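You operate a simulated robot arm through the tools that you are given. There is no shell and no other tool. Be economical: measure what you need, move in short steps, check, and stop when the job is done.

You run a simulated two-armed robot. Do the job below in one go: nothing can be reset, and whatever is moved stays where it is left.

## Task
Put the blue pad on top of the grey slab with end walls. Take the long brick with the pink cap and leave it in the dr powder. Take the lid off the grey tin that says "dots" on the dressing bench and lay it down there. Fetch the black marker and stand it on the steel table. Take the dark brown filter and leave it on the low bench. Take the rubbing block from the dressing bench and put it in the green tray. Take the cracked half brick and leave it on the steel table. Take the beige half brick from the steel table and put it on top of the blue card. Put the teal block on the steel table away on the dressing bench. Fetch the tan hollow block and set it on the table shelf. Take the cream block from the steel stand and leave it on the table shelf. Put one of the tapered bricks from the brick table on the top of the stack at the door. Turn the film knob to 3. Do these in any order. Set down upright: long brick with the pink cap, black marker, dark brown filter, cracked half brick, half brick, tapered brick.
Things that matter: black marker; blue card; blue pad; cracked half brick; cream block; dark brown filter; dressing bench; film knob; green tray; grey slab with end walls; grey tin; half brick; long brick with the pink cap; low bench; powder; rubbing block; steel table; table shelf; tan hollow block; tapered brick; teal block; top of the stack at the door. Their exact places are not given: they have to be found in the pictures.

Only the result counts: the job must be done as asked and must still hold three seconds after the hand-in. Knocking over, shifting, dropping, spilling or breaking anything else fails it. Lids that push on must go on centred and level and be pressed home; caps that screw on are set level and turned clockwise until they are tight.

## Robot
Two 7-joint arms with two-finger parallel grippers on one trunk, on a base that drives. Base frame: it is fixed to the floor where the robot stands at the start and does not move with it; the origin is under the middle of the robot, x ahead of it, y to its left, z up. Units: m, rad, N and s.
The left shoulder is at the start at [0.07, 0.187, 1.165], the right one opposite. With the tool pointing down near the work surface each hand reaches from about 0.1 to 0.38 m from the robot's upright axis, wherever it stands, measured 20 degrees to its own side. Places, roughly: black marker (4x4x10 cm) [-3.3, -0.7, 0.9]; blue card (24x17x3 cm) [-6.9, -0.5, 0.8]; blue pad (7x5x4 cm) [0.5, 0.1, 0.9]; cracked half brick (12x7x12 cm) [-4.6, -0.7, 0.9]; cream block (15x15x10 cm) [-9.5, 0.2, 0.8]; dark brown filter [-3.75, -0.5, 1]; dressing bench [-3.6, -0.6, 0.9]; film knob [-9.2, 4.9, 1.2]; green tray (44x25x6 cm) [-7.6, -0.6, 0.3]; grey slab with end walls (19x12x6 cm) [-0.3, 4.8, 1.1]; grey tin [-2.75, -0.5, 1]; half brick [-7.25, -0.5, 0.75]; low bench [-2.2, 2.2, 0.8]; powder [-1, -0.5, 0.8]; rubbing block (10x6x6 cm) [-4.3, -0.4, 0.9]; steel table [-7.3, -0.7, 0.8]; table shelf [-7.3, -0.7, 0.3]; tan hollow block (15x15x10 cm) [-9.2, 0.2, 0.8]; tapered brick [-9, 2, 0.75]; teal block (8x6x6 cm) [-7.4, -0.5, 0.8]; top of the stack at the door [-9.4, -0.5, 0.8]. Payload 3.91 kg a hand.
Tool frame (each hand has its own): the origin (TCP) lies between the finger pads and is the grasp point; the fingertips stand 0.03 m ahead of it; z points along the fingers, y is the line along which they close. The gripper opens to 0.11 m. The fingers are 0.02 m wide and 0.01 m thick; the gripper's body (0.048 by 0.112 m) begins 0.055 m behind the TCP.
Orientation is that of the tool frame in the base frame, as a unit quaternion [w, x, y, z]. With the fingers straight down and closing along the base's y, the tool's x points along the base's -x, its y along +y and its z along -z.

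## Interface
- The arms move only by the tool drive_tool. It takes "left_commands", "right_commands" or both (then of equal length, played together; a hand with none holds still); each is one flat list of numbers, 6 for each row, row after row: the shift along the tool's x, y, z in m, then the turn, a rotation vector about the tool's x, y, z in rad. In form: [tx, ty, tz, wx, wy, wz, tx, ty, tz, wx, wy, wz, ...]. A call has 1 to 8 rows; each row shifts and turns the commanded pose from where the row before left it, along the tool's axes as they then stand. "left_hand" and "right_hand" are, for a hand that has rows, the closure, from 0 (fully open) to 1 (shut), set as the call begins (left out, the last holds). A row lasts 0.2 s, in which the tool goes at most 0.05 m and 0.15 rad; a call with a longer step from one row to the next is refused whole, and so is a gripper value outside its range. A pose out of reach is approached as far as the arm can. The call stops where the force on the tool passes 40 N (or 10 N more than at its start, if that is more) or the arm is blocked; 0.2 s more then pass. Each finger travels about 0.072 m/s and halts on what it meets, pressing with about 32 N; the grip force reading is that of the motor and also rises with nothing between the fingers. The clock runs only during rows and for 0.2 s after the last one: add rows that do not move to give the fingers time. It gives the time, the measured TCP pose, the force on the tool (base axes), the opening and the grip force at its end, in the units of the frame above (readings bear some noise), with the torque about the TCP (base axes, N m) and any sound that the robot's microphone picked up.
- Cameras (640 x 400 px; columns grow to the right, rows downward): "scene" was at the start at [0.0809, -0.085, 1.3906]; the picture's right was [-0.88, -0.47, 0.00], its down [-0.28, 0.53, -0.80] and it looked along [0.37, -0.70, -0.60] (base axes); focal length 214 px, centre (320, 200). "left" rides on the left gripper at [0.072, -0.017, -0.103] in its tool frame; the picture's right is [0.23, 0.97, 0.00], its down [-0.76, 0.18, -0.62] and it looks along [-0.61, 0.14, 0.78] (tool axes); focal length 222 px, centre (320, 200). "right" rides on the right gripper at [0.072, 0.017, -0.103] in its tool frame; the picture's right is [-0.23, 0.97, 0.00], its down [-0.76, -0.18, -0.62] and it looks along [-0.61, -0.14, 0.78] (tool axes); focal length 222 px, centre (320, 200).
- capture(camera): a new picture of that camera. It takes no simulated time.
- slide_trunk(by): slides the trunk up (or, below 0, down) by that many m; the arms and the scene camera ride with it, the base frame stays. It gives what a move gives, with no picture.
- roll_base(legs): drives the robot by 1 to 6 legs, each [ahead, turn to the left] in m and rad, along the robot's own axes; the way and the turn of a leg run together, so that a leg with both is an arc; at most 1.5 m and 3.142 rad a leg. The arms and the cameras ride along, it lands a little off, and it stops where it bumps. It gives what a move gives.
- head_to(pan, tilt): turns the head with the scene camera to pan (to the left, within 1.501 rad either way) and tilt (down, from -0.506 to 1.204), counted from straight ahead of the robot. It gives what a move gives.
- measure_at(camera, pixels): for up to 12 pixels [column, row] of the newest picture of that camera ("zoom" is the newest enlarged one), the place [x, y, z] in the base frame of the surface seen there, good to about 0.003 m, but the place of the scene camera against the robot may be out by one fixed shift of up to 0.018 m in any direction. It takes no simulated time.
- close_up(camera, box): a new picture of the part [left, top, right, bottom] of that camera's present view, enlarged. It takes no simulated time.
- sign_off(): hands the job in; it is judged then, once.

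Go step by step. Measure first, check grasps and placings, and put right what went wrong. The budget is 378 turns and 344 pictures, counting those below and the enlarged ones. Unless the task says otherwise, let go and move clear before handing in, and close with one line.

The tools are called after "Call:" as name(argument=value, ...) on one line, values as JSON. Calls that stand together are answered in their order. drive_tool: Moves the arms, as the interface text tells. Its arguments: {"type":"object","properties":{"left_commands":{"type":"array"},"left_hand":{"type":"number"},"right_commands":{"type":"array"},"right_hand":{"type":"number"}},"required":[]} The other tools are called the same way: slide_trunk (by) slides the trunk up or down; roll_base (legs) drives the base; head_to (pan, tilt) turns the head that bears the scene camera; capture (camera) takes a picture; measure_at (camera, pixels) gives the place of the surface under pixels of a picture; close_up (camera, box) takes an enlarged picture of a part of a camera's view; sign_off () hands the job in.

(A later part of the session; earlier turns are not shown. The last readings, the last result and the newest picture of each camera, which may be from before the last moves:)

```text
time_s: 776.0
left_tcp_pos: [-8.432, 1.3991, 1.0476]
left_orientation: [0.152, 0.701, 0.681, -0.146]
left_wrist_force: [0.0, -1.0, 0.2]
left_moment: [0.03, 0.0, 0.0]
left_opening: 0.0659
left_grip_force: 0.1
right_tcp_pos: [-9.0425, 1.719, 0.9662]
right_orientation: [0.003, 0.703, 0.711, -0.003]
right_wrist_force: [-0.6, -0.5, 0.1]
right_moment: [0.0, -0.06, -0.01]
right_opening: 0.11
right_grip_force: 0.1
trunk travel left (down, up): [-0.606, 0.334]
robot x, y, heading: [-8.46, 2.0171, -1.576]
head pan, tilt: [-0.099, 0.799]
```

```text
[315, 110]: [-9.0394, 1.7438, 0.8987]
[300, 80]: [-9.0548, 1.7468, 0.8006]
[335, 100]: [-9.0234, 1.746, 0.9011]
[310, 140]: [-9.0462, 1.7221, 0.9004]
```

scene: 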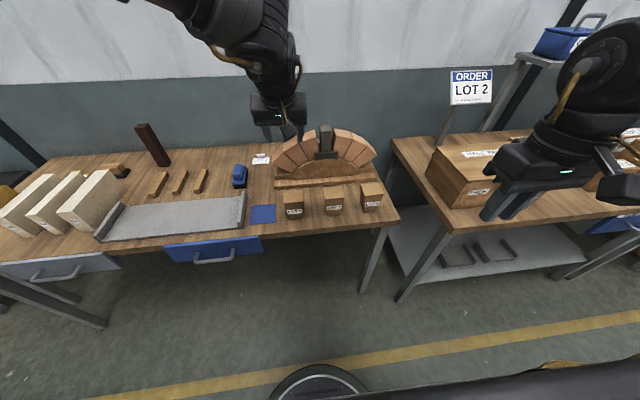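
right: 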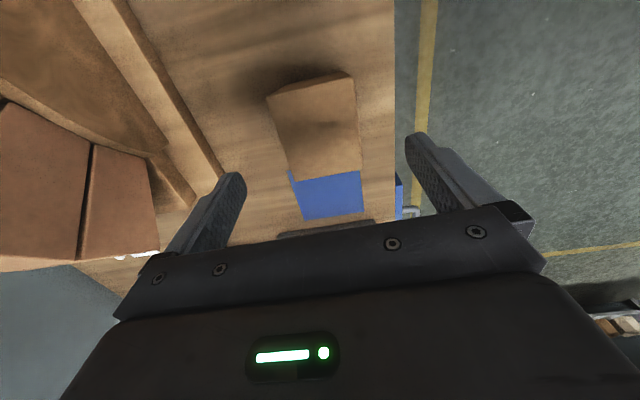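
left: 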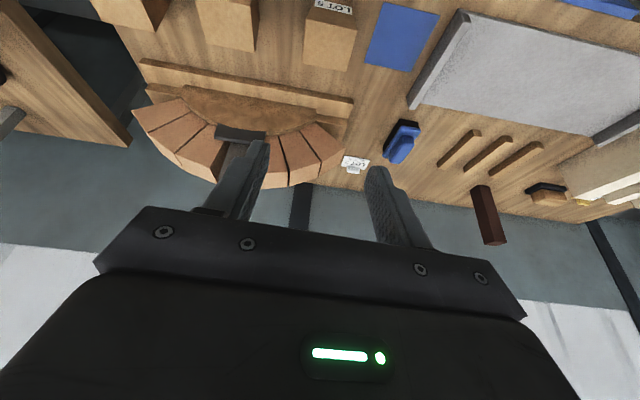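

Centred. Descend and grip.

Call:
drive_tool(right_commands=[0.002, 0, 0.04, 0, 0, 0, 0, 0, 0.04, 0, 0, 0, 0, 0, 0.021, 0, 0, 0])

Call:
drive_tool(right_commands=[0, 0, 0, 0, 0, 0, 0, 0, 0, 0, 0, 0, 0, 0, 0, 0, 0, 0, 0, 0, 0, 0, 0, 0], right_hand=1)

Call:
drive_tool(right_commands=[0, 0, -0.01, 0, 0, 0, 0, 0, -0.03, 0, 0, 0, 0, 0, -0.04, 0, 0, 0])

Call:
capture(camera="right")

```text
time_s: 776.8
left_tcp_pos: [-8.4313, 1.4002, 1.0478]
left_orientation: [0.152, 0.7, 0.682, -0.146]
left_wrist_force: [-0.5, 0.4, -0.4]
left_moment: [0.0, -0.01, 0.02]
left_opening: 0.0661
left_grip_force: 0.1
right_tcp_pos: [-9.0396, 1.721, 0.8638]
right_orientation: [0.004, 0.703, 0.712, -0.004]
right_wrist_force: [0.3, 0.1, 0.9]
right_moment: [-0.02, -0.02, 0.0]
right_opening: 0.1098
right_grip_force: 0.0
trunk travel left (down, up): [-0.606, 0.334]
robot x, y, heading: [-8.455, 2.0143, -1.578]
head pan, tilt: [-0.099, 0.799]
```

```text
time_s: 777.8
left_tcp_pos: [-8.43, 1.3993, 1.0472]
left_orientation: [0.152, 0.701, 0.681, -0.146]
left_wrist_force: [1.0, -0.2, -0.3]
left_moment: [-0.01, -0.03, 0.0]
left_opening: 0.0659
left_grip_force: 0.1
right_tcp_pos: [-9.0417, 1.7186, 0.865]
right_orientation: [0.003, 0.703, 0.711, -0.004]
right_wrist_force: [0.4, 0.2, -0.1]
right_moment: [-0.03, -0.01, 0.01]
right_opening: 0.0643
right_grip_force: 32.3
trunk travel left (down, up): [-0.606, 0.334]
robot x, y, heading: [-8.4579, 2.0179, -1.579]
head pan, tilt: [-0.099, 0.799]
```

```text
time_s: 778.6
left_tcp_pos: [-8.4291, 1.3996, 1.048]
left_orientation: [0.152, 0.701, 0.681, -0.146]
left_wrist_force: [-0.4, -0.8, 0.1]
left_moment: [0.0, 0.01, -0.03]
left_opening: 0.066
left_grip_force: 0.0
right_tcp_pos: [-9.0394, 1.7228, 0.9466]
right_orientation: [0.003, 0.703, 0.711, -0.003]
right_wrist_force: [-0.2, 0.9, -2.5]
right_moment: [-0.03, 0.02, 0.01]
right_opening: 0.0639
right_grip_force: 31.9
trunk travel left (down, up): [-0.606, 0.334]
robot x, y, heading: [-8.4562, 2.0191, -1.577]
head pan, tilt: [-0.099, 0.799]
```

```text
124 pictures are left
```

right: 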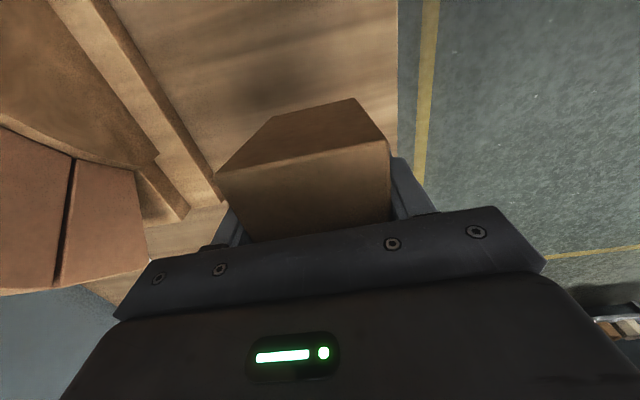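

Held at 0.064 opening. I'll tuck the hand, raise and drive down toward the stack at the door, then look.

Call:
drive_tool(right_commands=[0, 0, -0.045, 0, 0, 0, 0, 0.04, -0.03, 0, 0, 0, 0, 0.045, 0, 0, 0, 0, 0, 0.045, 0, 0, 0, 0, 0, 0.045, 0, 0, 0, 0])

Call:
slide_trunk(by=0.12)

Call:
roll_base(legs=[[0, 0.01], [1.2, 0], [0.75, 0]])

Call:
head_to(pan=-0.8, tilt=0.7)

Call:
capture(camera="scene")

```text
time_s: 779.8
left_tcp_pos: [-8.4282, 1.399, 1.0476]
left_orientation: [0.151, 0.701, 0.681, -0.147]
left_wrist_force: [0.9, 0.1, -0.2]
left_moment: [-0.01, 0.02, -0.03]
left_opening: 0.0659
left_grip_force: 0.0
right_tcp_pos: [-8.8634, 1.7257, 1.0226]
right_orientation: [0.002, 0.702, 0.712, -0.004]
right_wrist_force: [0.9, 0.0, -2.3]
right_moment: [0.02, 0.02, -0.01]
right_opening: 0.0637
right_grip_force: 32.2
trunk travel left (down, up): [-0.606, 0.334]
robot x, y, heading: [-8.4588, 2.017, -1.577]
head pan, tilt: [-0.099, 0.799]
```

```text
time_s: 781.3
left_tcp_pos: [-8.4306, 1.3991, 1.1667]
left_orientation: [0.15, 0.701, 0.681, -0.146]
left_wrist_force: [-0.3, 0.1, 0.4]
left_moment: [0.02, 0.02, -0.01]
left_opening: 0.0659
left_grip_force: 0.0
right_tcp_pos: [-8.8667, 1.7257, 1.1425]
right_orientation: [0.004, 0.703, 0.711, -0.003]
right_wrist_force: [0.7, -0.1, -3.4]
right_moment: [0.02, -0.06, -0.02]
right_opening: 0.0637
right_grip_force: 32.2
trunk travel left (down, up): [-0.726, 0.214]
robot x, y, heading: [-8.4556, 2.0143, -1.579]
head pan, tilt: [-0.099, 0.799]
```

```text
time_s: 791.4
left_tcp_pos: [-8.4164, -0.5401, 1.1676]
left_orientation: [0.151, 0.699, 0.683, -0.146]
left_wrist_force: [0.0, -0.2, -0.5]
left_moment: [-0.02, 0.01, 0.0]
left_opening: 0.0661
left_grip_force: 0.0
right_tcp_pos: [-8.8533, -0.216, 1.1426]
right_orientation: [0.004, 0.701, 0.713, -0.003]
right_wrist_force: [-0.2, -0.3, -3.7]
right_moment: [0.01, -0.01, -0.01]
right_opening: 0.0635
right_grip_force: 32.1
trunk travel left (down, up): [-0.726, 0.214]
robot x, y, heading: [-8.4449, 0.0795, -1.57]
head pan, tilt: [-0.099, 0.799]
```

```text
time_s: 792.4
left_tcp_pos: [-8.4159, -0.5396, 1.1673]
left_orientation: [0.152, 0.699, 0.683, -0.146]
left_wrist_force: [-0.9, 0.1, -0.2]
left_moment: [0.0, -0.02, 0.01]
left_opening: 0.0662
left_grip_force: 0.0
right_tcp_pos: [-8.854, -0.2168, 1.1431]
right_orientation: [0.004, 0.701, 0.713, -0.004]
right_wrist_force: [0.4, -0.2, -2.2]
right_moment: [-0.02, -0.01, 0.02]
right_opening: 0.064
right_grip_force: 32.1
trunk travel left (down, up): [-0.726, 0.214]
robot x, y, heading: [-8.4517, 0.0787, -1.57]
head pan, tilt: [-0.799, 0.7]
```

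```text
123 pictures are left
```

scene: 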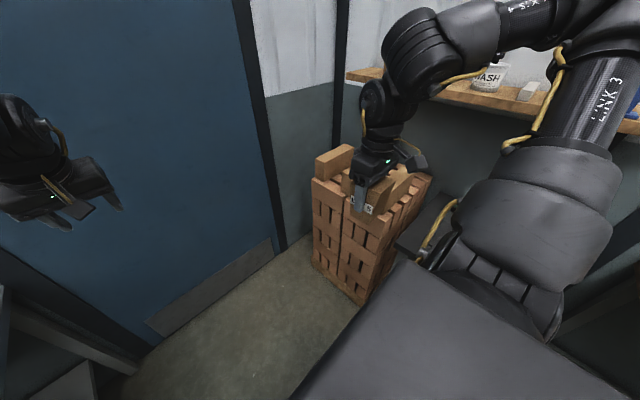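

Call:
capture(camera="right")

Call:
close_up(camera="scene", box=[290, 110, 450, 310])

Call:
measure_at(camera="scene", pixels=[[330, 155], [320, 175], [322, 190], [345, 152], [410, 175], [395, 215], [420, 180], [355, 290], [375, 225], [330, 185]])

```text
122 pictures are left
```

right: 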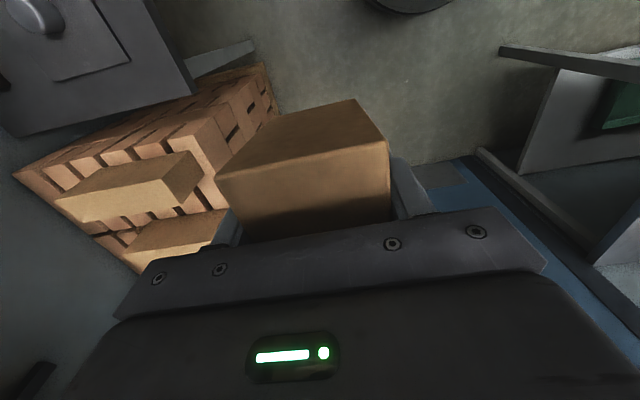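

```text
2.00 times, centred on (370, 210) of scene
```

zoom: 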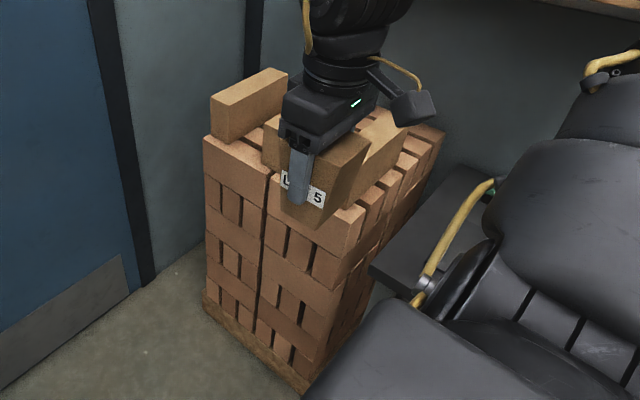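

```text
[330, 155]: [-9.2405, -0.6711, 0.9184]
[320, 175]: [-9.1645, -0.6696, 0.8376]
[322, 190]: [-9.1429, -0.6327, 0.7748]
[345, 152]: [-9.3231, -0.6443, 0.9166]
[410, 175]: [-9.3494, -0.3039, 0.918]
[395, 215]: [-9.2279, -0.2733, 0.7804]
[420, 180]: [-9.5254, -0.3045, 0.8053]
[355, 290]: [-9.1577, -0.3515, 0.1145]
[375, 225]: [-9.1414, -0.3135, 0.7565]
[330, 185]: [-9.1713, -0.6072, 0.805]
```

I'll measure the stack top in the right view to find the free layer area.

Call:
measure_at(camera="right", pixels=[[200, 140], [240, 110], [130, 180], [180, 180], [120, 155], [60, 175], [180, 230], [110, 215], [205, 185], [90, 240], [255, 90], [225, 200]])

Call:
close_up(camera="right", box=[10, 60, 290, 270])

```text
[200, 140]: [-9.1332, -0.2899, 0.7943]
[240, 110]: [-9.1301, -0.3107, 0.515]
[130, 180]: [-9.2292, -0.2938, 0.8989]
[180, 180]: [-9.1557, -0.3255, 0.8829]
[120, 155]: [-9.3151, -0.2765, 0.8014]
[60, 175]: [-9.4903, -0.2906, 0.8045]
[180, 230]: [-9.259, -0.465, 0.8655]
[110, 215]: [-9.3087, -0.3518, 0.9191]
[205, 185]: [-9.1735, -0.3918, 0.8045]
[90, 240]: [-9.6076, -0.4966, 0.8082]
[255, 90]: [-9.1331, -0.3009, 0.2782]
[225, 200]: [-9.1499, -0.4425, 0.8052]
```

```text
1.90 times, centred on (150, 165) of right
```

zoom: 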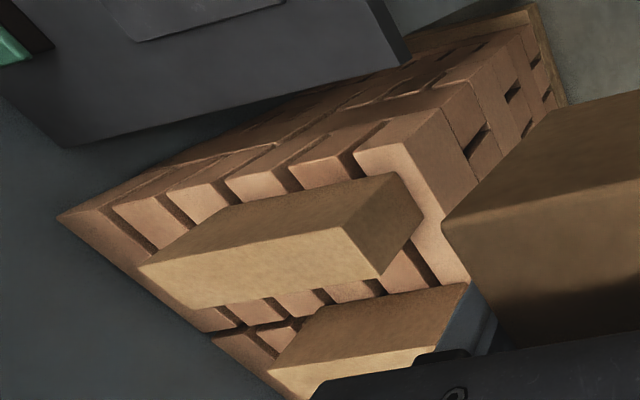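

I need a map of the stack top, so I'll raise the trunk for a higher view and swing the hand aside.

Call:
slide_trunk(by=0.2)

Call:
roll_base(legs=[[0, 0.35]])

Call:
head_to(pan=-1.35, tilt=0.75)

Call:
capture(camera="scene")

```text
time_s: 794.6
left_tcp_pos: [-8.4165, -0.5405, 1.3681]
left_orientation: [0.152, 0.699, 0.683, -0.145]
left_wrist_force: [0.6, 0.3, 0.0]
left_moment: [-0.01, 0.02, -0.01]
left_opening: 0.0658
left_grip_force: 0.0
right_tcp_pos: [-8.8545, -0.2175, 1.3413]
right_orientation: [0.004, 0.701, 0.713, -0.004]
right_wrist_force: [1.3, 0.4, -3.3]
right_moment: [-0.02, 0.0, 0.0]
right_opening: 0.0637
right_grip_force: 31.8
trunk travel left (down, up): [-0.926, 0.014]
robot x, y, heading: [-8.4466, 0.0744, -1.573]
head pan, tilt: [-0.799, 0.7]
```

```text
time_s: 796.1
left_tcp_pos: [-8.2052, -0.4913, 1.3672]
left_orientation: [0.175, 0.568, 0.796, -0.116]
left_wrist_force: [0.2, 1.0, 0.1]
left_moment: [-0.01, 0.0, 0.02]
left_opening: 0.0661
left_grip_force: 0.0
right_tcp_pos: [-8.7291, -0.3398, 1.3417]
right_orientation: [0.004, 0.563, 0.826, -0.002]
right_wrist_force: [-0.9, -0.8, -2.2]
right_moment: [0.0, -0.02, -0.02]
right_opening: 0.0639
right_grip_force: 31.9
trunk travel left (down, up): [-0.926, 0.014]
robot x, y, heading: [-8.4496, 0.0754, -1.215]
head pan, tilt: [-0.799, 0.7]
```

```text
time_s: 797.0
left_tcp_pos: [-8.2037, -0.491, 1.3679]
left_orientation: [0.176, 0.567, 0.796, -0.117]
left_wrist_force: [1.2, -0.6, 0.0]
left_moment: [0.01, 0.0, -0.02]
left_opening: 0.0661
left_grip_force: 0.0
right_tcp_pos: [-8.7256, -0.3395, 1.3418]
right_orientation: [0.004, 0.564, 0.826, -0.003]
right_wrist_force: [-0.8, 0.1, -3.4]
right_moment: [0.04, 0.03, -0.01]
right_opening: 0.0638
right_grip_force: 32.4
trunk travel left (down, up): [-0.926, 0.014]
robot x, y, heading: [-8.4468, 0.0775, -1.214]
head pan, tilt: [-1.349, 0.75]
```

```text
119 pictures are left
```

scene: 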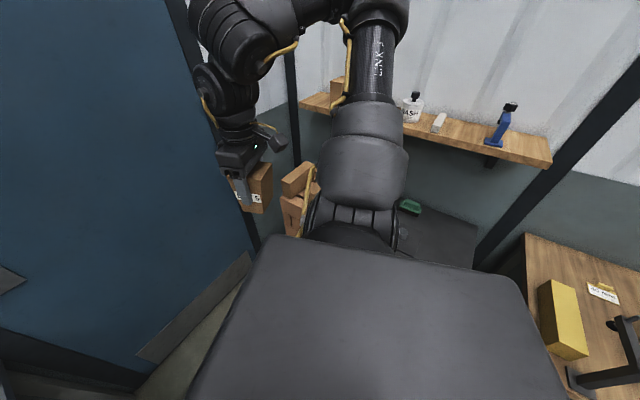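

The shoulder hides it. I'll turn to face the stack and use the left hand's camera above it.

Call:
roll_base(legs=[[0, -1.38]])

Call:
head_to(pan=0.0, tilt=0.7)

Call:
capture(camera="left")

Call:
capture(camera="scene")

```text
time_s: 800.8
left_tcp_pos: [-8.9573, -0.2723, 1.3677]
left_orientation: [0.06, 0.944, 0.253, -0.201]
left_wrist_force: [-0.6, 0.7, 0.0]
left_moment: [0.0, 0.03, -0.06]
left_opening: 0.0659
left_grip_force: 0.0
right_tcp_pos: [-8.9079, 0.2705, 1.3429]
right_orientation: [0.002, 0.96, 0.279, -0.006]
right_wrist_force: [-0.7, 0.2, -2.1]
right_moment: [0.01, -0.01, 0.03]
right_opening: 0.0636
right_grip_force: 32.3
trunk travel left (down, up): [-0.926, 0.014]
robot x, y, heading: [-8.446, 0.077, -2.598]
head pan, tilt: [-1.349, 0.75]
```

```text
time_s: 802.3
left_tcp_pos: [-8.958, -0.2706, 1.3679]
left_orientation: [0.061, 0.944, 0.252, -0.202]
left_wrist_force: [-0.6, 0.3, 0.5]
left_moment: [0.02, 0.01, -0.02]
left_opening: 0.0661
left_grip_force: 0.0
right_tcp_pos: [-8.9078, 0.2719, 1.3421]
right_orientation: [0.002, 0.96, 0.279, -0.005]
right_wrist_force: [-0.6, 0.1, -3.0]
right_moment: [0.01, -0.01, 0.02]
right_opening: 0.0638
right_grip_force: 31.7
trunk travel left (down, up): [-0.926, 0.014]
robot x, y, heading: [-8.4493, 0.0755, -2.594]
head pan, tilt: [0.0, 0.7]
```

```text
118 pictures are left
```

left: 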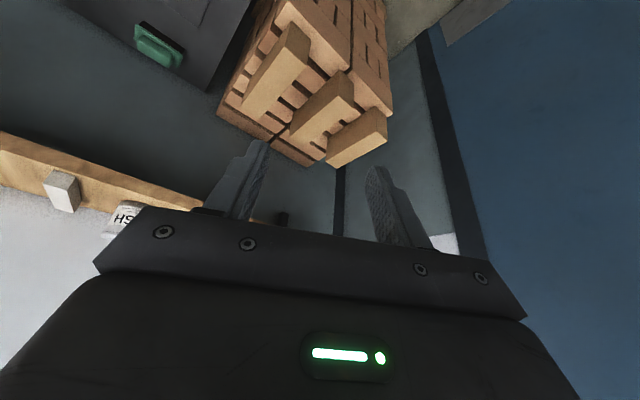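

```text
117 pictures are left
```

scene: 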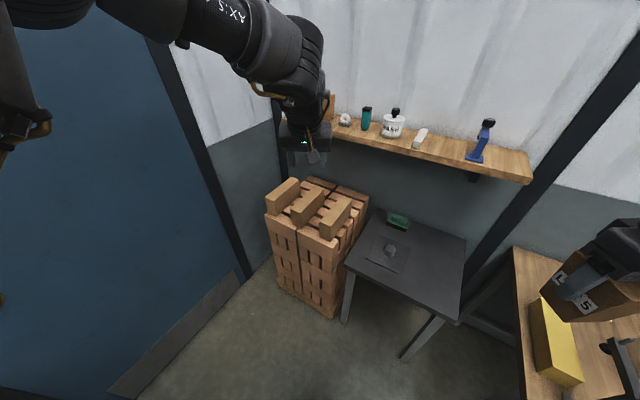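

Call:
close_up(camera="scene", box=[250, 155, 390, 260])

Call:
measure_at(camera="zoom", pixels=[[105, 150], [200, 110], [280, 220], [330, 165], [400, 260], [450, 190], [300, 120], [400, 160], [370, 110], [250, 250], [160, 180], [480, 150]])

```text
3.81 times, centred on (320, 208) of scene
```

zoom: 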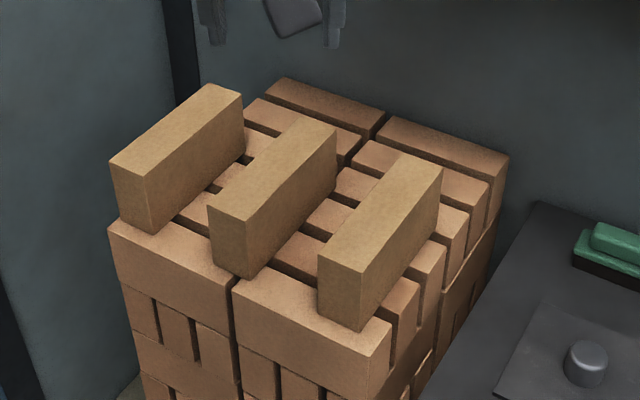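

```text
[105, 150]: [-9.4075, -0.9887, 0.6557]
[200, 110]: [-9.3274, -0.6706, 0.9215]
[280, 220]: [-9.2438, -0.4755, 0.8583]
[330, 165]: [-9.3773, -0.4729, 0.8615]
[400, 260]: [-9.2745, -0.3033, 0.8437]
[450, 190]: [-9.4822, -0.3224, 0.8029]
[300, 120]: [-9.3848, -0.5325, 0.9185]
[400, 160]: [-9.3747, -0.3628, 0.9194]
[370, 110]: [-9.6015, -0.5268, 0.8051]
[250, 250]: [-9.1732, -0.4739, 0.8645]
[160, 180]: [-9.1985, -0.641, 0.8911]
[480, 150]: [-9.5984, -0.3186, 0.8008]
```

The gaps between the three top bricks are about 11 cm, so the tapered brick (7.5 cm) fits between the right two, on the layer at z=0.805. I'll position facing -y again.

Call:
roll_base(legs=[[0, 0.12], [0.33, 0], [0, 0.904]])

Call:
slide_trunk(by=-0.2)

Call:
drive_tool(right_commands=[0, -0.04, 0, 0, 0, 0, 0, -0.045, 0, 0, 0, 0, 0, -0.045, 0, 0, 0, 0])

Call:
capture(camera="right")

```text
time_s: 807.4
left_tcp_pos: [-8.6751, -0.7432, 1.3664]
left_orientation: [0.152, 0.699, 0.684, -0.145]
left_wrist_force: [1.0, 0.6, -0.1]
left_moment: [-0.01, 0.0, 0.02]
left_opening: 0.0659
left_grip_force: 0.1
right_tcp_pos: [-9.112, -0.4195, 1.3427]
right_orientation: [0.005, 0.701, 0.713, -0.002]
right_wrist_force: [-0.3, -0.6, -3.1]
right_moment: [0.01, 0.0, 0.01]
right_opening: 0.0637
right_grip_force: 32.0
trunk travel left (down, up): [-0.926, 0.014]
robot x, y, heading: [-8.7046, -0.1261, -1.573]
head pan, tilt: [0.0, 0.7]
```

```text
time_s: 809.6
left_tcp_pos: [-8.6744, -0.745, 1.1686]
left_orientation: [0.152, 0.699, 0.683, -0.146]
left_wrist_force: [0.8, -0.5, -0.5]
left_moment: [-0.02, 0.0, 0.0]
left_opening: 0.0659
left_grip_force: 0.1
right_tcp_pos: [-9.1109, -0.42, 1.1412]
right_orientation: [0.004, 0.7, 0.714, -0.003]
right_wrist_force: [-0.4, 0.6, -2.3]
right_moment: [0.02, -0.01, -0.02]
right_opening: 0.0638
right_grip_force: 31.5
trunk travel left (down, up): [-0.726, 0.214]
robot x, y, heading: [-8.7054, -0.1259, -1.569]
head pan, tilt: [0.0, 0.7]
```

```text
time_s: 810.4
left_tcp_pos: [-8.6751, -0.7442, 1.1674]
left_orientation: [0.152, 0.699, 0.684, -0.145]
left_wrist_force: [-1.2, 0.8, 0.4]
left_moment: [-0.01, 0.0, -0.04]
left_opening: 0.0659
left_grip_force: 0.0
right_tcp_pos: [-9.2434, -0.4244, 1.1437]
right_orientation: [0.005, 0.7, 0.714, -0.004]
right_wrist_force: [-0.5, 0.5, -3.4]
right_moment: [-0.01, -0.01, 0.0]
right_opening: 0.0638
right_grip_force: 32.0
trunk travel left (down, up): [-0.726, 0.214]
robot x, y, heading: [-8.7078, -0.1271, -1.569]
head pan, tilt: [0.0, 0.7]
```

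```text
115 pictures are left
```

right: 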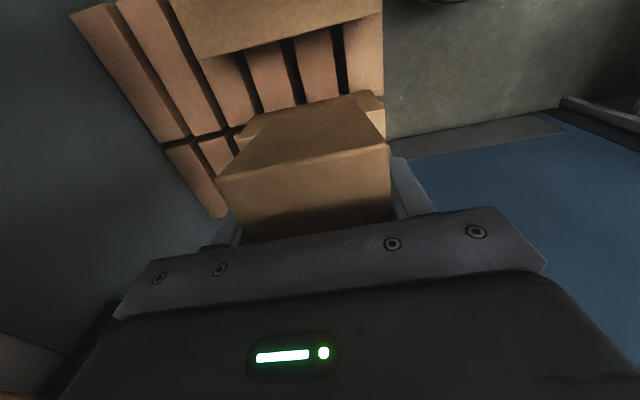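

I'll measure both neighbouring bricks' inner edges.

Call:
measure_at(camera="right", pixels=[[260, 40], [340, 22], [300, 20], [210, 50], [372, 112], [378, 125], [245, 130], [285, 75], [350, 70], [360, 100]])

```text
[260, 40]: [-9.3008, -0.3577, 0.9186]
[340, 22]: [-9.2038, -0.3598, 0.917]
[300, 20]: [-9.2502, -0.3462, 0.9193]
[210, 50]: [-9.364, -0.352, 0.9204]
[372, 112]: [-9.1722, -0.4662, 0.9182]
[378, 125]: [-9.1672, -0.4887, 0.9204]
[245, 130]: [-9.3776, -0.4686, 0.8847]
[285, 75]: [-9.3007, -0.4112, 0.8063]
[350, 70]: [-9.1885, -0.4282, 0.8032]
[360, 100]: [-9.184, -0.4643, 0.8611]
```

The gap runs y -0.463 to -0.362, so its centre is -0.4125. I'll align and lower to just above.

Call:
slide_trunk(by=-0.1)

Call:
drive_tool(right_commands=[0.0095, -0.016, 0, 0, 0, 0, 0, 0, 0.02, 0, 0, 0, 0, 0, 0.02, 0, 0, 0])

Call:
capture(camera="right")

Call:
measure_at(camera="right", pixels=[[250, 30], [340, 20], [290, 60], [260, 110], [340, 90], [300, 140], [250, 165], [370, 140]])

```text
time_s: 811.7
left_tcp_pos: [-8.6742, -0.7434, 1.0675]
left_orientation: [0.152, 0.699, 0.684, -0.146]
left_wrist_force: [0.3, 0.0, 0.4]
left_moment: [0.01, -0.01, 0.02]
left_opening: 0.066
left_grip_force: 0.1
right_tcp_pos: [-9.2422, -0.425, 1.0438]
right_orientation: [0.004, 0.7, 0.714, -0.004]
right_wrist_force: [-0.1, -0.6, -1.6]
right_moment: [0.03, -0.01, 0.0]
right_opening: 0.0635
right_grip_force: 31.6
trunk travel left (down, up): [-0.626, 0.314]
robot x, y, heading: [-8.707, -0.1251, -1.568]
head pan, tilt: [0.0, 0.7]
```

```text
time_s: 812.5
left_tcp_pos: [-8.6745, -0.7437, 1.0676]
left_orientation: [0.153, 0.699, 0.683, -0.146]
left_wrist_force: [0.4, 0.7, 0.0]
left_moment: [0.01, -0.04, 0.0]
left_opening: 0.0659
left_grip_force: 0.0
right_tcp_pos: [-9.2589, -0.4166, 1.0033]
right_orientation: [0.005, 0.7, 0.714, -0.002]
right_wrist_force: [-0.1, -0.1, -3.1]
right_moment: [0.03, -0.03, -0.01]
right_opening: 0.064
right_grip_force: 32.5
trunk travel left (down, up): [-0.626, 0.314]
robot x, y, heading: [-8.7053, -0.1282, -1.57]
head pan, tilt: [0.0, 0.7]
```

```text
114 pictures are left
```

right: 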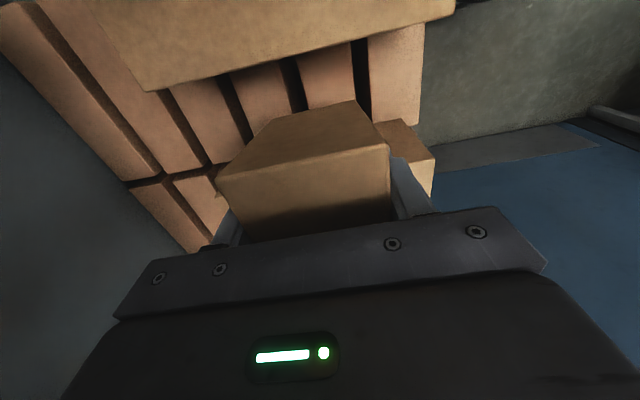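

```text
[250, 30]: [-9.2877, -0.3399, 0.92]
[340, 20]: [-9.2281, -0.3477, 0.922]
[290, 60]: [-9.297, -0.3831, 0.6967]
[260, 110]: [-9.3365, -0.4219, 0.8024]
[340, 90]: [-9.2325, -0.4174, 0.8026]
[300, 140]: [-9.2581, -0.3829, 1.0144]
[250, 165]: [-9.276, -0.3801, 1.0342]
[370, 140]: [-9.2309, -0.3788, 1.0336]
```

Shift +0.004 in y and descend into the gap, watching forces.

Call:
drive_tool(right_commands=[0.004, 0, 0.03, 0, 0, 0, 0, 0, 0.03, 0, 0, 0, 0, 0, 0.03, 0, 0, 0, 0, 0, 0.03, 0, 0, 0])

Call:
capture(camera="right")

```text
time_s: 813.5
left_tcp_pos: [-8.6749, -0.7438, 1.0678]
left_orientation: [0.153, 0.699, 0.683, -0.146]
left_wrist_force: [-1.3, 0.1, 0.2]
left_moment: [-0.02, -0.03, 0.02]
left_opening: 0.0659
left_grip_force: 0.1
right_tcp_pos: [-9.2605, -0.4126, 0.8831]
right_orientation: [0.004, 0.7, 0.714, -0.003]
right_wrist_force: [-0.2, -0.1, -3.0]
right_moment: [0.0, 0.01, 0.0]
right_opening: 0.0638
right_grip_force: 32.2
trunk travel left (down, up): [-0.626, 0.314]
robot x, y, heading: [-8.7056, -0.1285, -1.567]
head pan, tilt: [0.0, 0.7]
```

```text
113 pictures are left
```

right: 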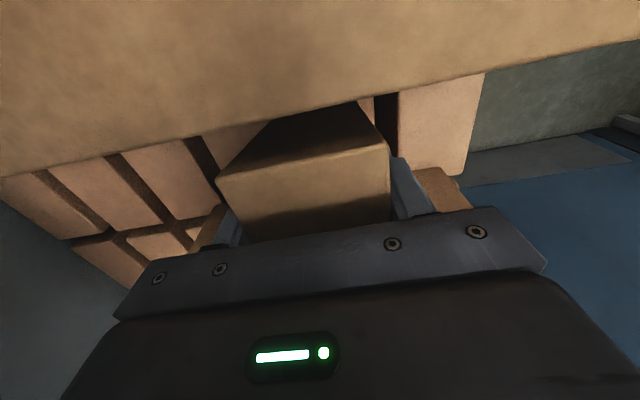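

No contact yet. Lowering the last centimetre.

Call:
drive_tool(right_commands=[0, 0, 0.005, 0, 0, 0, 0, 0, 0.004, 0, 0, 0, 0, 0, 0.002, 0, 0, 0])

Call:
drive_tool(right_commands=[0, 0, 0.002, 0, 0, 0, 0, 0, 0.002, 0, 0, 0])

```text
time_s: 814.3
left_tcp_pos: [-8.6736, -0.7438, 1.0679]
left_orientation: [0.153, 0.699, 0.683, -0.147]
left_wrist_force: [-1.0, -0.1, -0.4]
left_moment: [0.0, -0.01, 0.0]
left_opening: 0.0658
left_grip_force: 0.0
right_tcp_pos: [-9.2578, -0.4126, 0.8722]
right_orientation: [0.004, 0.701, 0.713, -0.005]
right_wrist_force: [0.5, 0.2, -2.3]
right_moment: [0.0, -0.04, -0.03]
right_opening: 0.0639
right_grip_force: 32.1
trunk travel left (down, up): [-0.626, 0.314]
robot x, y, heading: [-8.7057, -0.1272, -1.57]
head pan, tilt: [0.0, 0.7]
```

```text
time_s: 814.9
left_tcp_pos: [-8.6719, -0.7436, 1.0677]
left_orientation: [0.152, 0.699, 0.683, -0.146]
left_wrist_force: [0.0, -0.1, 0.5]
left_moment: [0.0, 0.03, 0.0]
left_opening: 0.0661
left_grip_force: 0.0
right_tcp_pos: [-9.2577, -0.4137, 0.8693]
right_orientation: [0.004, 0.701, 0.713, -0.004]
right_wrist_force: [-1.1, -0.1, 5.8]
right_moment: [0.25, -0.04, -0.06]
right_opening: 0.0638
right_grip_force: 32.4
trunk travel left (down, up): [-0.626, 0.314]
robot x, y, heading: [-8.7047, -0.1235, -1.574]
head pan, tilt: [0.0, 0.7]
```

Contact. Release and rise straight up.

Call:
drive_tool(right_commands=[0, 0, 0, 0, 0, 0, 0, 0, 0, 0, 0, 0, 0, 0, 0, 0, 0, 0], right_hand=0.2)

Call:
drive_tool(right_commands=[0, 0, -0.03, 0, 0, 0, 0, 0, -0.045, 0, 0, 0, 0, 0, -0.045, 0, 0, 0, 0, 0, -0.045, 0, 0, 0, 0, 0, -0.045, 0, 0, 0])

Call:
capture(camera="right")

```text
time_s: 815.7
left_tcp_pos: [-8.6733, -0.7439, 1.069]
left_orientation: [0.152, 0.699, 0.683, -0.147]
left_wrist_force: [-0.5, 0.9, 0.4]
left_moment: [-0.02, 0.0, -0.01]
left_opening: 0.0661
left_grip_force: 0.0
right_tcp_pos: [-9.2583, -0.4122, 0.8679]
right_orientation: [0.003, 0.7, 0.714, -0.003]
right_wrist_force: [0.1, -1.1, -0.2]
right_moment: [0.02, -0.03, 0.0]
right_opening: 0.0879
right_grip_force: 0.0
trunk travel left (down, up): [-0.626, 0.314]
robot x, y, heading: [-8.7021, -0.134, -1.572]
head pan, tilt: [0.0, 0.7]
```

```text
time_s: 816.9
left_tcp_pos: [-8.672, -0.7442, 1.0684]
left_orientation: [0.152, 0.698, 0.684, -0.147]
left_wrist_force: [0.0, -0.3, -0.1]
left_moment: [0.0, 0.02, -0.01]
left_opening: 0.066
left_grip_force: 0.2
right_tcp_pos: [-9.2572, -0.409, 1.0804]
right_orientation: [0.003, 0.701, 0.714, -0.004]
right_wrist_force: [-0.2, 0.7, -0.4]
right_moment: [0.01, 0.02, -0.01]
right_opening: 0.0879
right_grip_force: 0.1
trunk travel left (down, up): [-0.626, 0.314]
robot x, y, heading: [-8.7035, -0.125, -1.568]
head pan, tilt: [0.0, 0.7]
```

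```text
112 pictures are left
```

right: 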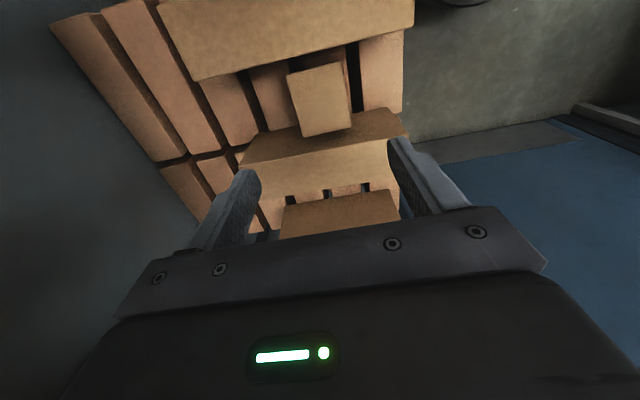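

The tapered brick stands on the stack. Last is the film knob at (-9.2,4.9). I'll tuck the hand, back away and drive north in stages.

Call:
drive_tool(right_commands=[0, 0.04, -0.02, 0, 0, 0, 0, 0.045, -0.02, 0, 0, 0, 0, 0.045, 0, 0, 0, 0, 0, 0.045, 0, 0, 0, 0])

Call:
roll_base(legs=[[-0.4, 0], [0, 0.1], [-0.5, 0], [0, -3.14], [0.5, 0]])

Call:
slide_trunk(by=0.2)

Call:
head_to(pan=0.0, tilt=0.3)

Call:
capture(camera="scene")

```text
time_s: 817.9
left_tcp_pos: [-8.6711, -0.7441, 1.068]
left_orientation: [0.151, 0.699, 0.683, -0.147]
left_wrist_force: [1.0, 0.1, -0.4]
left_moment: [-0.02, 0.05, 0.01]
left_opening: 0.0662
left_grip_force: 0.1
right_tcp_pos: [-9.08, -0.4092, 1.1199]
right_orientation: [0.003, 0.7, 0.714, -0.004]
right_wrist_force: [0.0, 0.5, 0.6]
right_moment: [-0.01, 0.04, 0.03]
right_opening: 0.088
right_grip_force: 0.1
trunk travel left (down, up): [-0.626, 0.314]
robot x, y, heading: [-8.7051, -0.1275, -1.57]
head pan, tilt: [0.0, 0.7]
```

```text
time_s: 822.0
left_tcp_pos: [-8.603, -0.2222, 1.0694]
left_orientation: [0.162, 0.654, 0.727, -0.137]
left_wrist_force: [0.5, -0.1, 0.3]
left_moment: [-0.01, 0.01, -0.02]
left_opening: 0.066
left_grip_force: 0.1
right_tcp_pos: [-9.0516, 0.0532, 1.1189]
right_orientation: [0.006, 0.652, 0.759, -0.004]
right_wrist_force: [-0.1, 0.3, 0.4]
right_moment: [-0.05, -0.02, 0.03]
right_opening: 0.0881
right_grip_force: 0.2
trunk travel left (down, up): [-0.626, 0.314]
robot x, y, heading: [-8.7103, 0.3797, -1.436]
head pan, tilt: [0.0, 0.7]
stopped in leg 3: the robot was blocked; the commanded pose is now the measured one
```

```text
time_s: 824.1
left_tcp_pos: [-8.6019, -0.2268, 1.2681]
left_orientation: [0.161, 0.652, 0.728, -0.135]
left_wrist_force: [0.3, 0.9, 0.5]
left_moment: [0.02, 0.0, -0.01]
left_opening: 0.0661
left_grip_force: 0.0
right_tcp_pos: [-9.0505, 0.0491, 1.3187]
right_orientation: [0.004, 0.651, 0.759, -0.002]
right_wrist_force: [0.3, 1.1, 0.2]
right_moment: [0.04, -0.01, 0.02]
right_opening: 0.0881
right_grip_force: 0.1
trunk travel left (down, up): [-0.826, 0.114]
robot x, y, heading: [-8.7146, 0.3812, -1.436]
head pan, tilt: [0.0, 0.7]
```

```text
time_s: 825.0
left_tcp_pos: [-8.602, -0.2261, 1.2677]
left_orientation: [0.161, 0.652, 0.728, -0.136]
left_wrist_force: [-0.4, -0.5, 0.3]
left_moment: [0.01, -0.01, 0.01]
left_opening: 0.0663
left_grip_force: 0.1
right_tcp_pos: [-9.0505, 0.0502, 1.3185]
right_orientation: [0.004, 0.652, 0.758, -0.002]
right_wrist_force: [0.3, -0.7, -0.4]
right_moment: [0.03, 0.03, 0.02]
right_opening: 0.0881
right_grip_force: 0.0
trunk travel left (down, up): [-0.826, 0.114]
robot x, y, heading: [-8.7135, 0.379, -1.43]
head pan, tilt: [0.0, 0.3]
```

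```text
111 pictures are left
```

scene: 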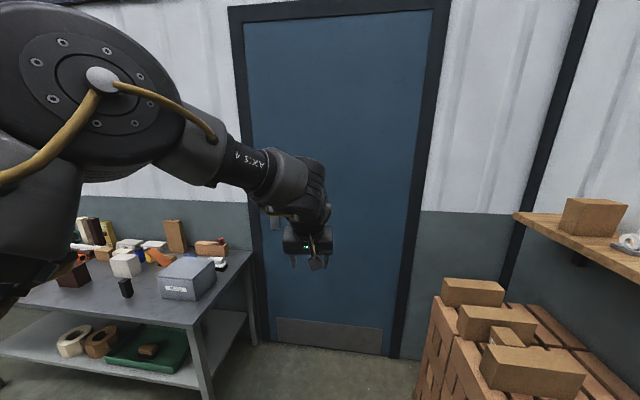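

The base bumped the brick table's leg lightly. I'll drive off to the right side and then go north along x≈-8.2.

Call:
roll_base(legs=[[0.15, 0], [0, 1.43], [0.5, 0], [0, 1.57], [1.3, 0]])

Call:
capture(camera="scene")

Call:
head_to(pan=1.2, tilt=0.4)

Call:
capture(camera="scene")

```text
time_s: 842.3
left_tcp_pos: [-8.1325, 2.1332, 1.2673]
left_orientation: [0.15, -0.663, 0.719, 0.147]
left_wrist_force: [0.3, -0.3, 0.4]
left_moment: [0.0, -0.01, 0.0]
left_opening: 0.066
left_grip_force: 0.1
right_tcp_pos: [-7.743, 1.7777, 1.3187]
right_orientation: [0.003, -0.694, 0.72, 0.003]
right_wrist_force: [0.0, -0.5, -0.5]
right_moment: [0.0, -0.02, -0.01]
right_opening: 0.0879
right_grip_force: 0.1
trunk travel left (down, up): [-0.826, 0.114]
robot x, y, heading: [-8.1361, 1.5196, 1.521]
head pan, tilt: [0.0, 0.3]
```

```text
110 pictures are left
```

scene: 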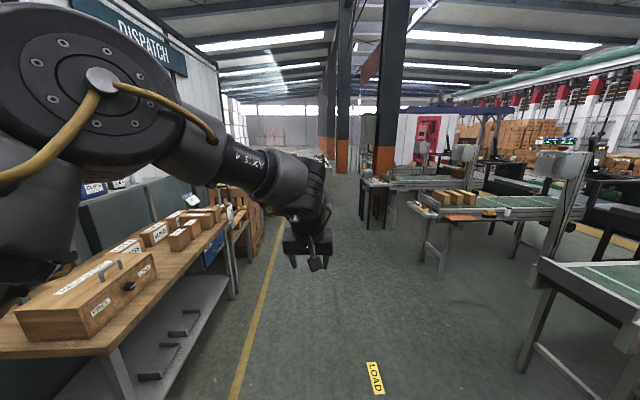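

```text
time_s: 843.7
left_tcp_pos: [-8.1332, 2.1333, 1.2675]
left_orientation: [0.15, -0.663, 0.718, 0.147]
left_wrist_force: [0.9, 0.0, -0.4]
left_moment: [0.03, 0.01, -0.05]
left_opening: 0.0659
left_grip_force: 0.0
right_tcp_pos: [-7.743, 1.7778, 1.3188]
right_orientation: [0.003, -0.694, 0.72, 0.004]
right_wrist_force: [-0.2, -0.1, 0.1]
right_moment: [0.02, -0.01, 0.0]
right_opening: 0.0883
right_grip_force: 0.1
trunk travel left (down, up): [-0.826, 0.114]
robot x, y, heading: [-8.1417, 1.5148, 1.519]
head pan, tilt: [1.201, 0.4]
```

```text
109 pictures are left
```

scene: 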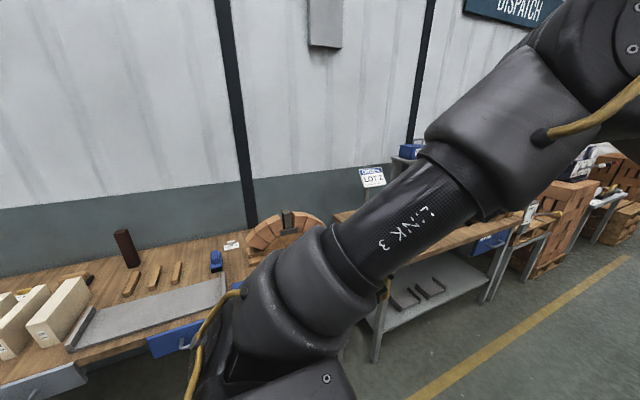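

The corridor north is clear. Driving to y≈4.3 and looking left.

Call:
roll_base(legs=[[0, 0.06], [1.4, 0], [1.2, 0]])

Call:
head_to(pan=0.9, tilt=0.3)

Call:
capture(camera="scene")

```text
time_s: 856.8
left_tcp_pos: [-8.2071, 4.7485, 1.2675]
left_orientation: [0.146, -0.686, 0.697, 0.152]
left_wrist_force: [-0.1, 0.0, 0.6]
left_moment: [-0.02, 0.04, 0.04]
left_opening: 0.0658
left_grip_force: 0.0
right_tcp_pos: [-7.7948, 4.4172, 1.3179]
right_orientation: [-0.003, 0.716, -0.698, -0.004]
right_wrist_force: [0.2, 0.9, -0.3]
right_moment: [0.01, 0.03, -0.02]
right_opening: 0.0878
right_grip_force: 0.0
trunk travel left (down, up): [-0.826, 0.114]
robot x, y, heading: [-8.1737, 4.1294, 1.584]
head pan, tilt: [1.201, 0.4]
```

```text
time_s: 857.6
left_tcp_pos: [-8.2062, 4.7475, 1.2669]
left_orientation: [0.146, -0.686, 0.697, 0.153]
left_wrist_force: [-0.2, 0.1, 0.3]
left_moment: [0.04, 0.02, -0.01]
left_opening: 0.0659
left_grip_force: 0.1
right_tcp_pos: [-7.7962, 4.4173, 1.3191]
right_orientation: [-0.003, 0.716, -0.698, -0.004]
right_wrist_force: [-0.1, -0.2, 0.0]
right_moment: [0.02, -0.02, 0.01]
right_opening: 0.0881
right_grip_force: 0.0
trunk travel left (down, up): [-0.826, 0.114]
robot x, y, heading: [-8.1723, 4.1321, 1.584]
head pan, tilt: [0.901, 0.3]
```

```text
108 pictures are left
```

scene: 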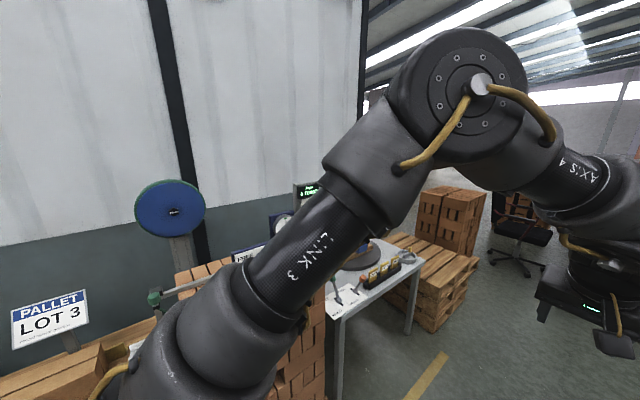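

I'll turn to face the wall side and look.

Call:
roll_base(legs=[[0, 1.3]])

Call:
head_to(pan=-0.2, tilt=0.35)

Call:
capture(camera="scene")

```text
time_s: 861.2
left_tcp_pos: [-8.7748, 4.2671, 1.2675]
left_orientation: [-0.023, 0.967, -0.141, -0.209]
left_wrist_force: [0.1, -0.2, -0.7]
left_moment: [-0.01, 0.01, 0.01]
left_opening: 0.0657
left_grip_force: 0.0
right_tcp_pos: [-8.3467, 4.5721, 1.3183]
right_orientation: [0.0, 0.992, -0.122, -0.005]
right_wrist_force: [0.3, -0.5, -0.8]
right_moment: [0.01, 0.01, -0.02]
right_opening: 0.088
right_grip_force: 0.0
trunk travel left (down, up): [-0.826, 0.114]
robot x, y, heading: [-8.1715, 4.1303, 2.879]
head pan, tilt: [0.901, 0.3]
```

```text
time_s: 862.6
left_tcp_pos: [-8.7743, 4.2672, 1.2669]
left_orientation: [-0.024, 0.967, -0.141, -0.209]
left_wrist_force: [-0.3, 0.5, -0.3]
left_moment: [-0.03, 0.02, 0.03]
left_opening: 0.0658
left_grip_force: 0.0
right_tcp_pos: [-8.3475, 4.5741, 1.3182]
right_orientation: [0.0, 0.993, -0.122, -0.004]
right_wrist_force: [-0.3, -0.4, -0.5]
right_moment: [0.0, -0.01, 0.0]
right_opening: 0.0877
right_grip_force: 0.1
trunk travel left (down, up): [-0.826, 0.114]
robot x, y, heading: [-8.1747, 4.1355, 2.879]
head pan, tilt: [-0.201, 0.351]
```

```text
107 pictures are left
```

scene: 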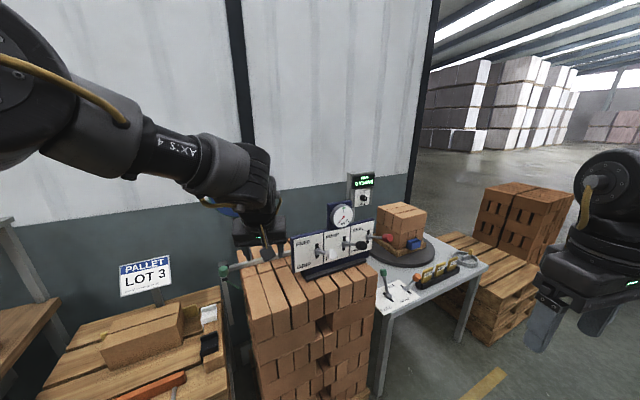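

Panels are visible at (330,250) and a display with a knob at (362,190). I'll zoom in.

Call:
close_up(camera="scene", box=[270, 160, 490, 310])

Call:
measure_at(camera="zoom", pixels=[[275, 115], [255, 60], [270, 90], [130, 270], [270, 240], [210, 160], [370, 180], [230, 260], [310, 350]])

```text
2.67 times, centred on (380, 235) of scene
```

zoom: 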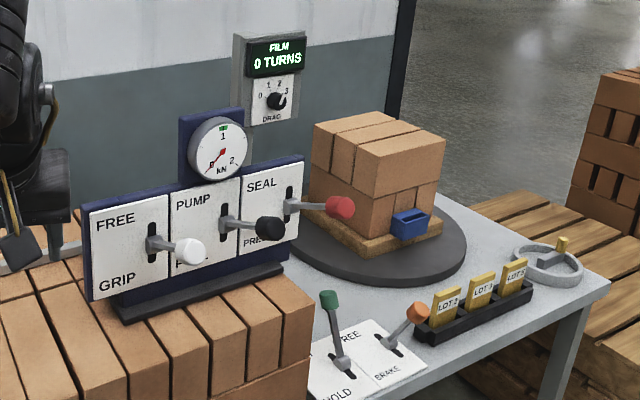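

```text
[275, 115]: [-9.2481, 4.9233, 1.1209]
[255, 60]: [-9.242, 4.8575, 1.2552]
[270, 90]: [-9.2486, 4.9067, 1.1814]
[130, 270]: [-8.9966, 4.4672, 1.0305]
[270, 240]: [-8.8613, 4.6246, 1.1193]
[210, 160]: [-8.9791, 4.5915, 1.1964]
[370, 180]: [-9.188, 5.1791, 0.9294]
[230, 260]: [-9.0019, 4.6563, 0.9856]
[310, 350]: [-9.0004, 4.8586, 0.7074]
```

The FILM knob (DRAG scale 0-3) is at about (-9.24,4.92,1.15), facing +x. I'll move in front of it.

Call:
measure_at(camera="scene", pixels=[[455, 240], [460, 330], [385, 330], [490, 265], [520, 200], [575, 215], [440, 290]])

Call:
roll_base(legs=[[0, -1.14], [0.72, 0], [0, 1.4]])

Call:
head_to(pan=0.0, tilt=0.4)

Call:
capture(camera="scene")

```text
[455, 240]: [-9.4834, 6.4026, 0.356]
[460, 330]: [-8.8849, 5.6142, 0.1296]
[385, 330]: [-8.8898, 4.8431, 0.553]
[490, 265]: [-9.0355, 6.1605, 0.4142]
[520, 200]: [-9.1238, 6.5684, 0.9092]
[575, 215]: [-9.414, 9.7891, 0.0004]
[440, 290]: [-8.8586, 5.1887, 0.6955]
```

```text
time_s: 872.8
left_tcp_pos: [-8.915, 4.8264, 1.2676]
left_orientation: [0.005, 0.978, -0.012, -0.21]
left_wrist_force: [-0.6, 1.0, -0.2]
left_moment: [-0.01, 0.0, -0.01]
left_opening: 0.0659
left_grip_force: 0.1
right_tcp_pos: [-8.5799, 5.2344, 1.3182]
right_orientation: [0.001, 1.0, 0.009, -0.005]
right_wrist_force: [-0.1, 1.1, 0.5]
right_moment: [0.04, -0.01, 0.01]
right_opening: 0.0881
right_grip_force: 0.1
trunk travel left (down, up): [-0.826, 0.114]
robot x, y, heading: [-8.2976, 4.8523, -3.137]
head pan, tilt: [-0.201, 0.351]
```

```text
time_s: 873.6
left_tcp_pos: [-8.9124, 4.825, 1.2677]
left_orientation: [0.003, 0.977, -0.012, -0.211]
left_wrist_force: [-0.9, -0.3, 0.2]
left_moment: [-0.03, 0.03, 0.01]
left_opening: 0.0659
left_grip_force: 0.0
right_tcp_pos: [-8.5799, 5.2333, 1.319]
right_orientation: [0.001, 1.0, 0.008, -0.005]
right_wrist_force: [0.2, 0.2, -0.4]
right_moment: [0.01, -0.02, 0.02]
right_opening: 0.0881
right_grip_force: 0.0
trunk travel left (down, up): [-0.826, 0.114]
robot x, y, heading: [-8.2975, 4.8532, -3.139]
head pan, tilt: [0.0, 0.4]
```

```text
105 pictures are left
```

scene: 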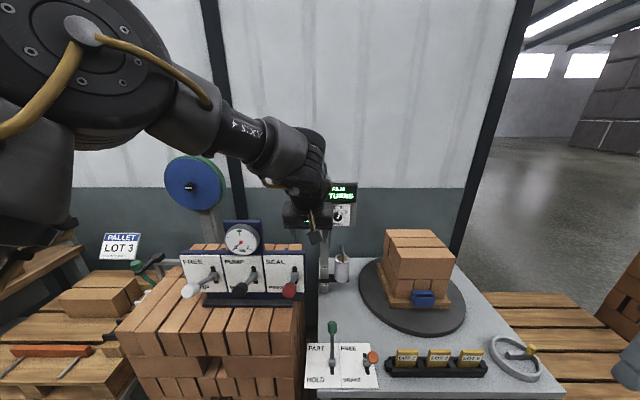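

Call:
close_up(camera="scene", box=[300, 170, 390, 300])

Call:
measure_at(camera="zoom", pixels=[[325, 135], [325, 150], [345, 120], [300, 60], [295, 300], [260, 110], [370, 180], [335, 135]])

```text
3.08 times, centred on (345, 235) of scene
```

zoom: 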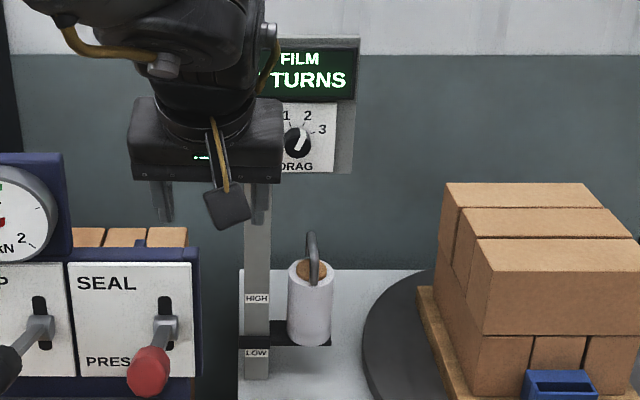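

```text
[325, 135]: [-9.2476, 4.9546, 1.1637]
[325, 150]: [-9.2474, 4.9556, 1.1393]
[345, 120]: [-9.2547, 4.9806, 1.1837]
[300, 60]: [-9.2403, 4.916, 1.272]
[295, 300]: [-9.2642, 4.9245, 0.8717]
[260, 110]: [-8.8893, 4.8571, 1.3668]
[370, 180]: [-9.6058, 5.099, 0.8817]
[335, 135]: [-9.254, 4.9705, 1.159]
```

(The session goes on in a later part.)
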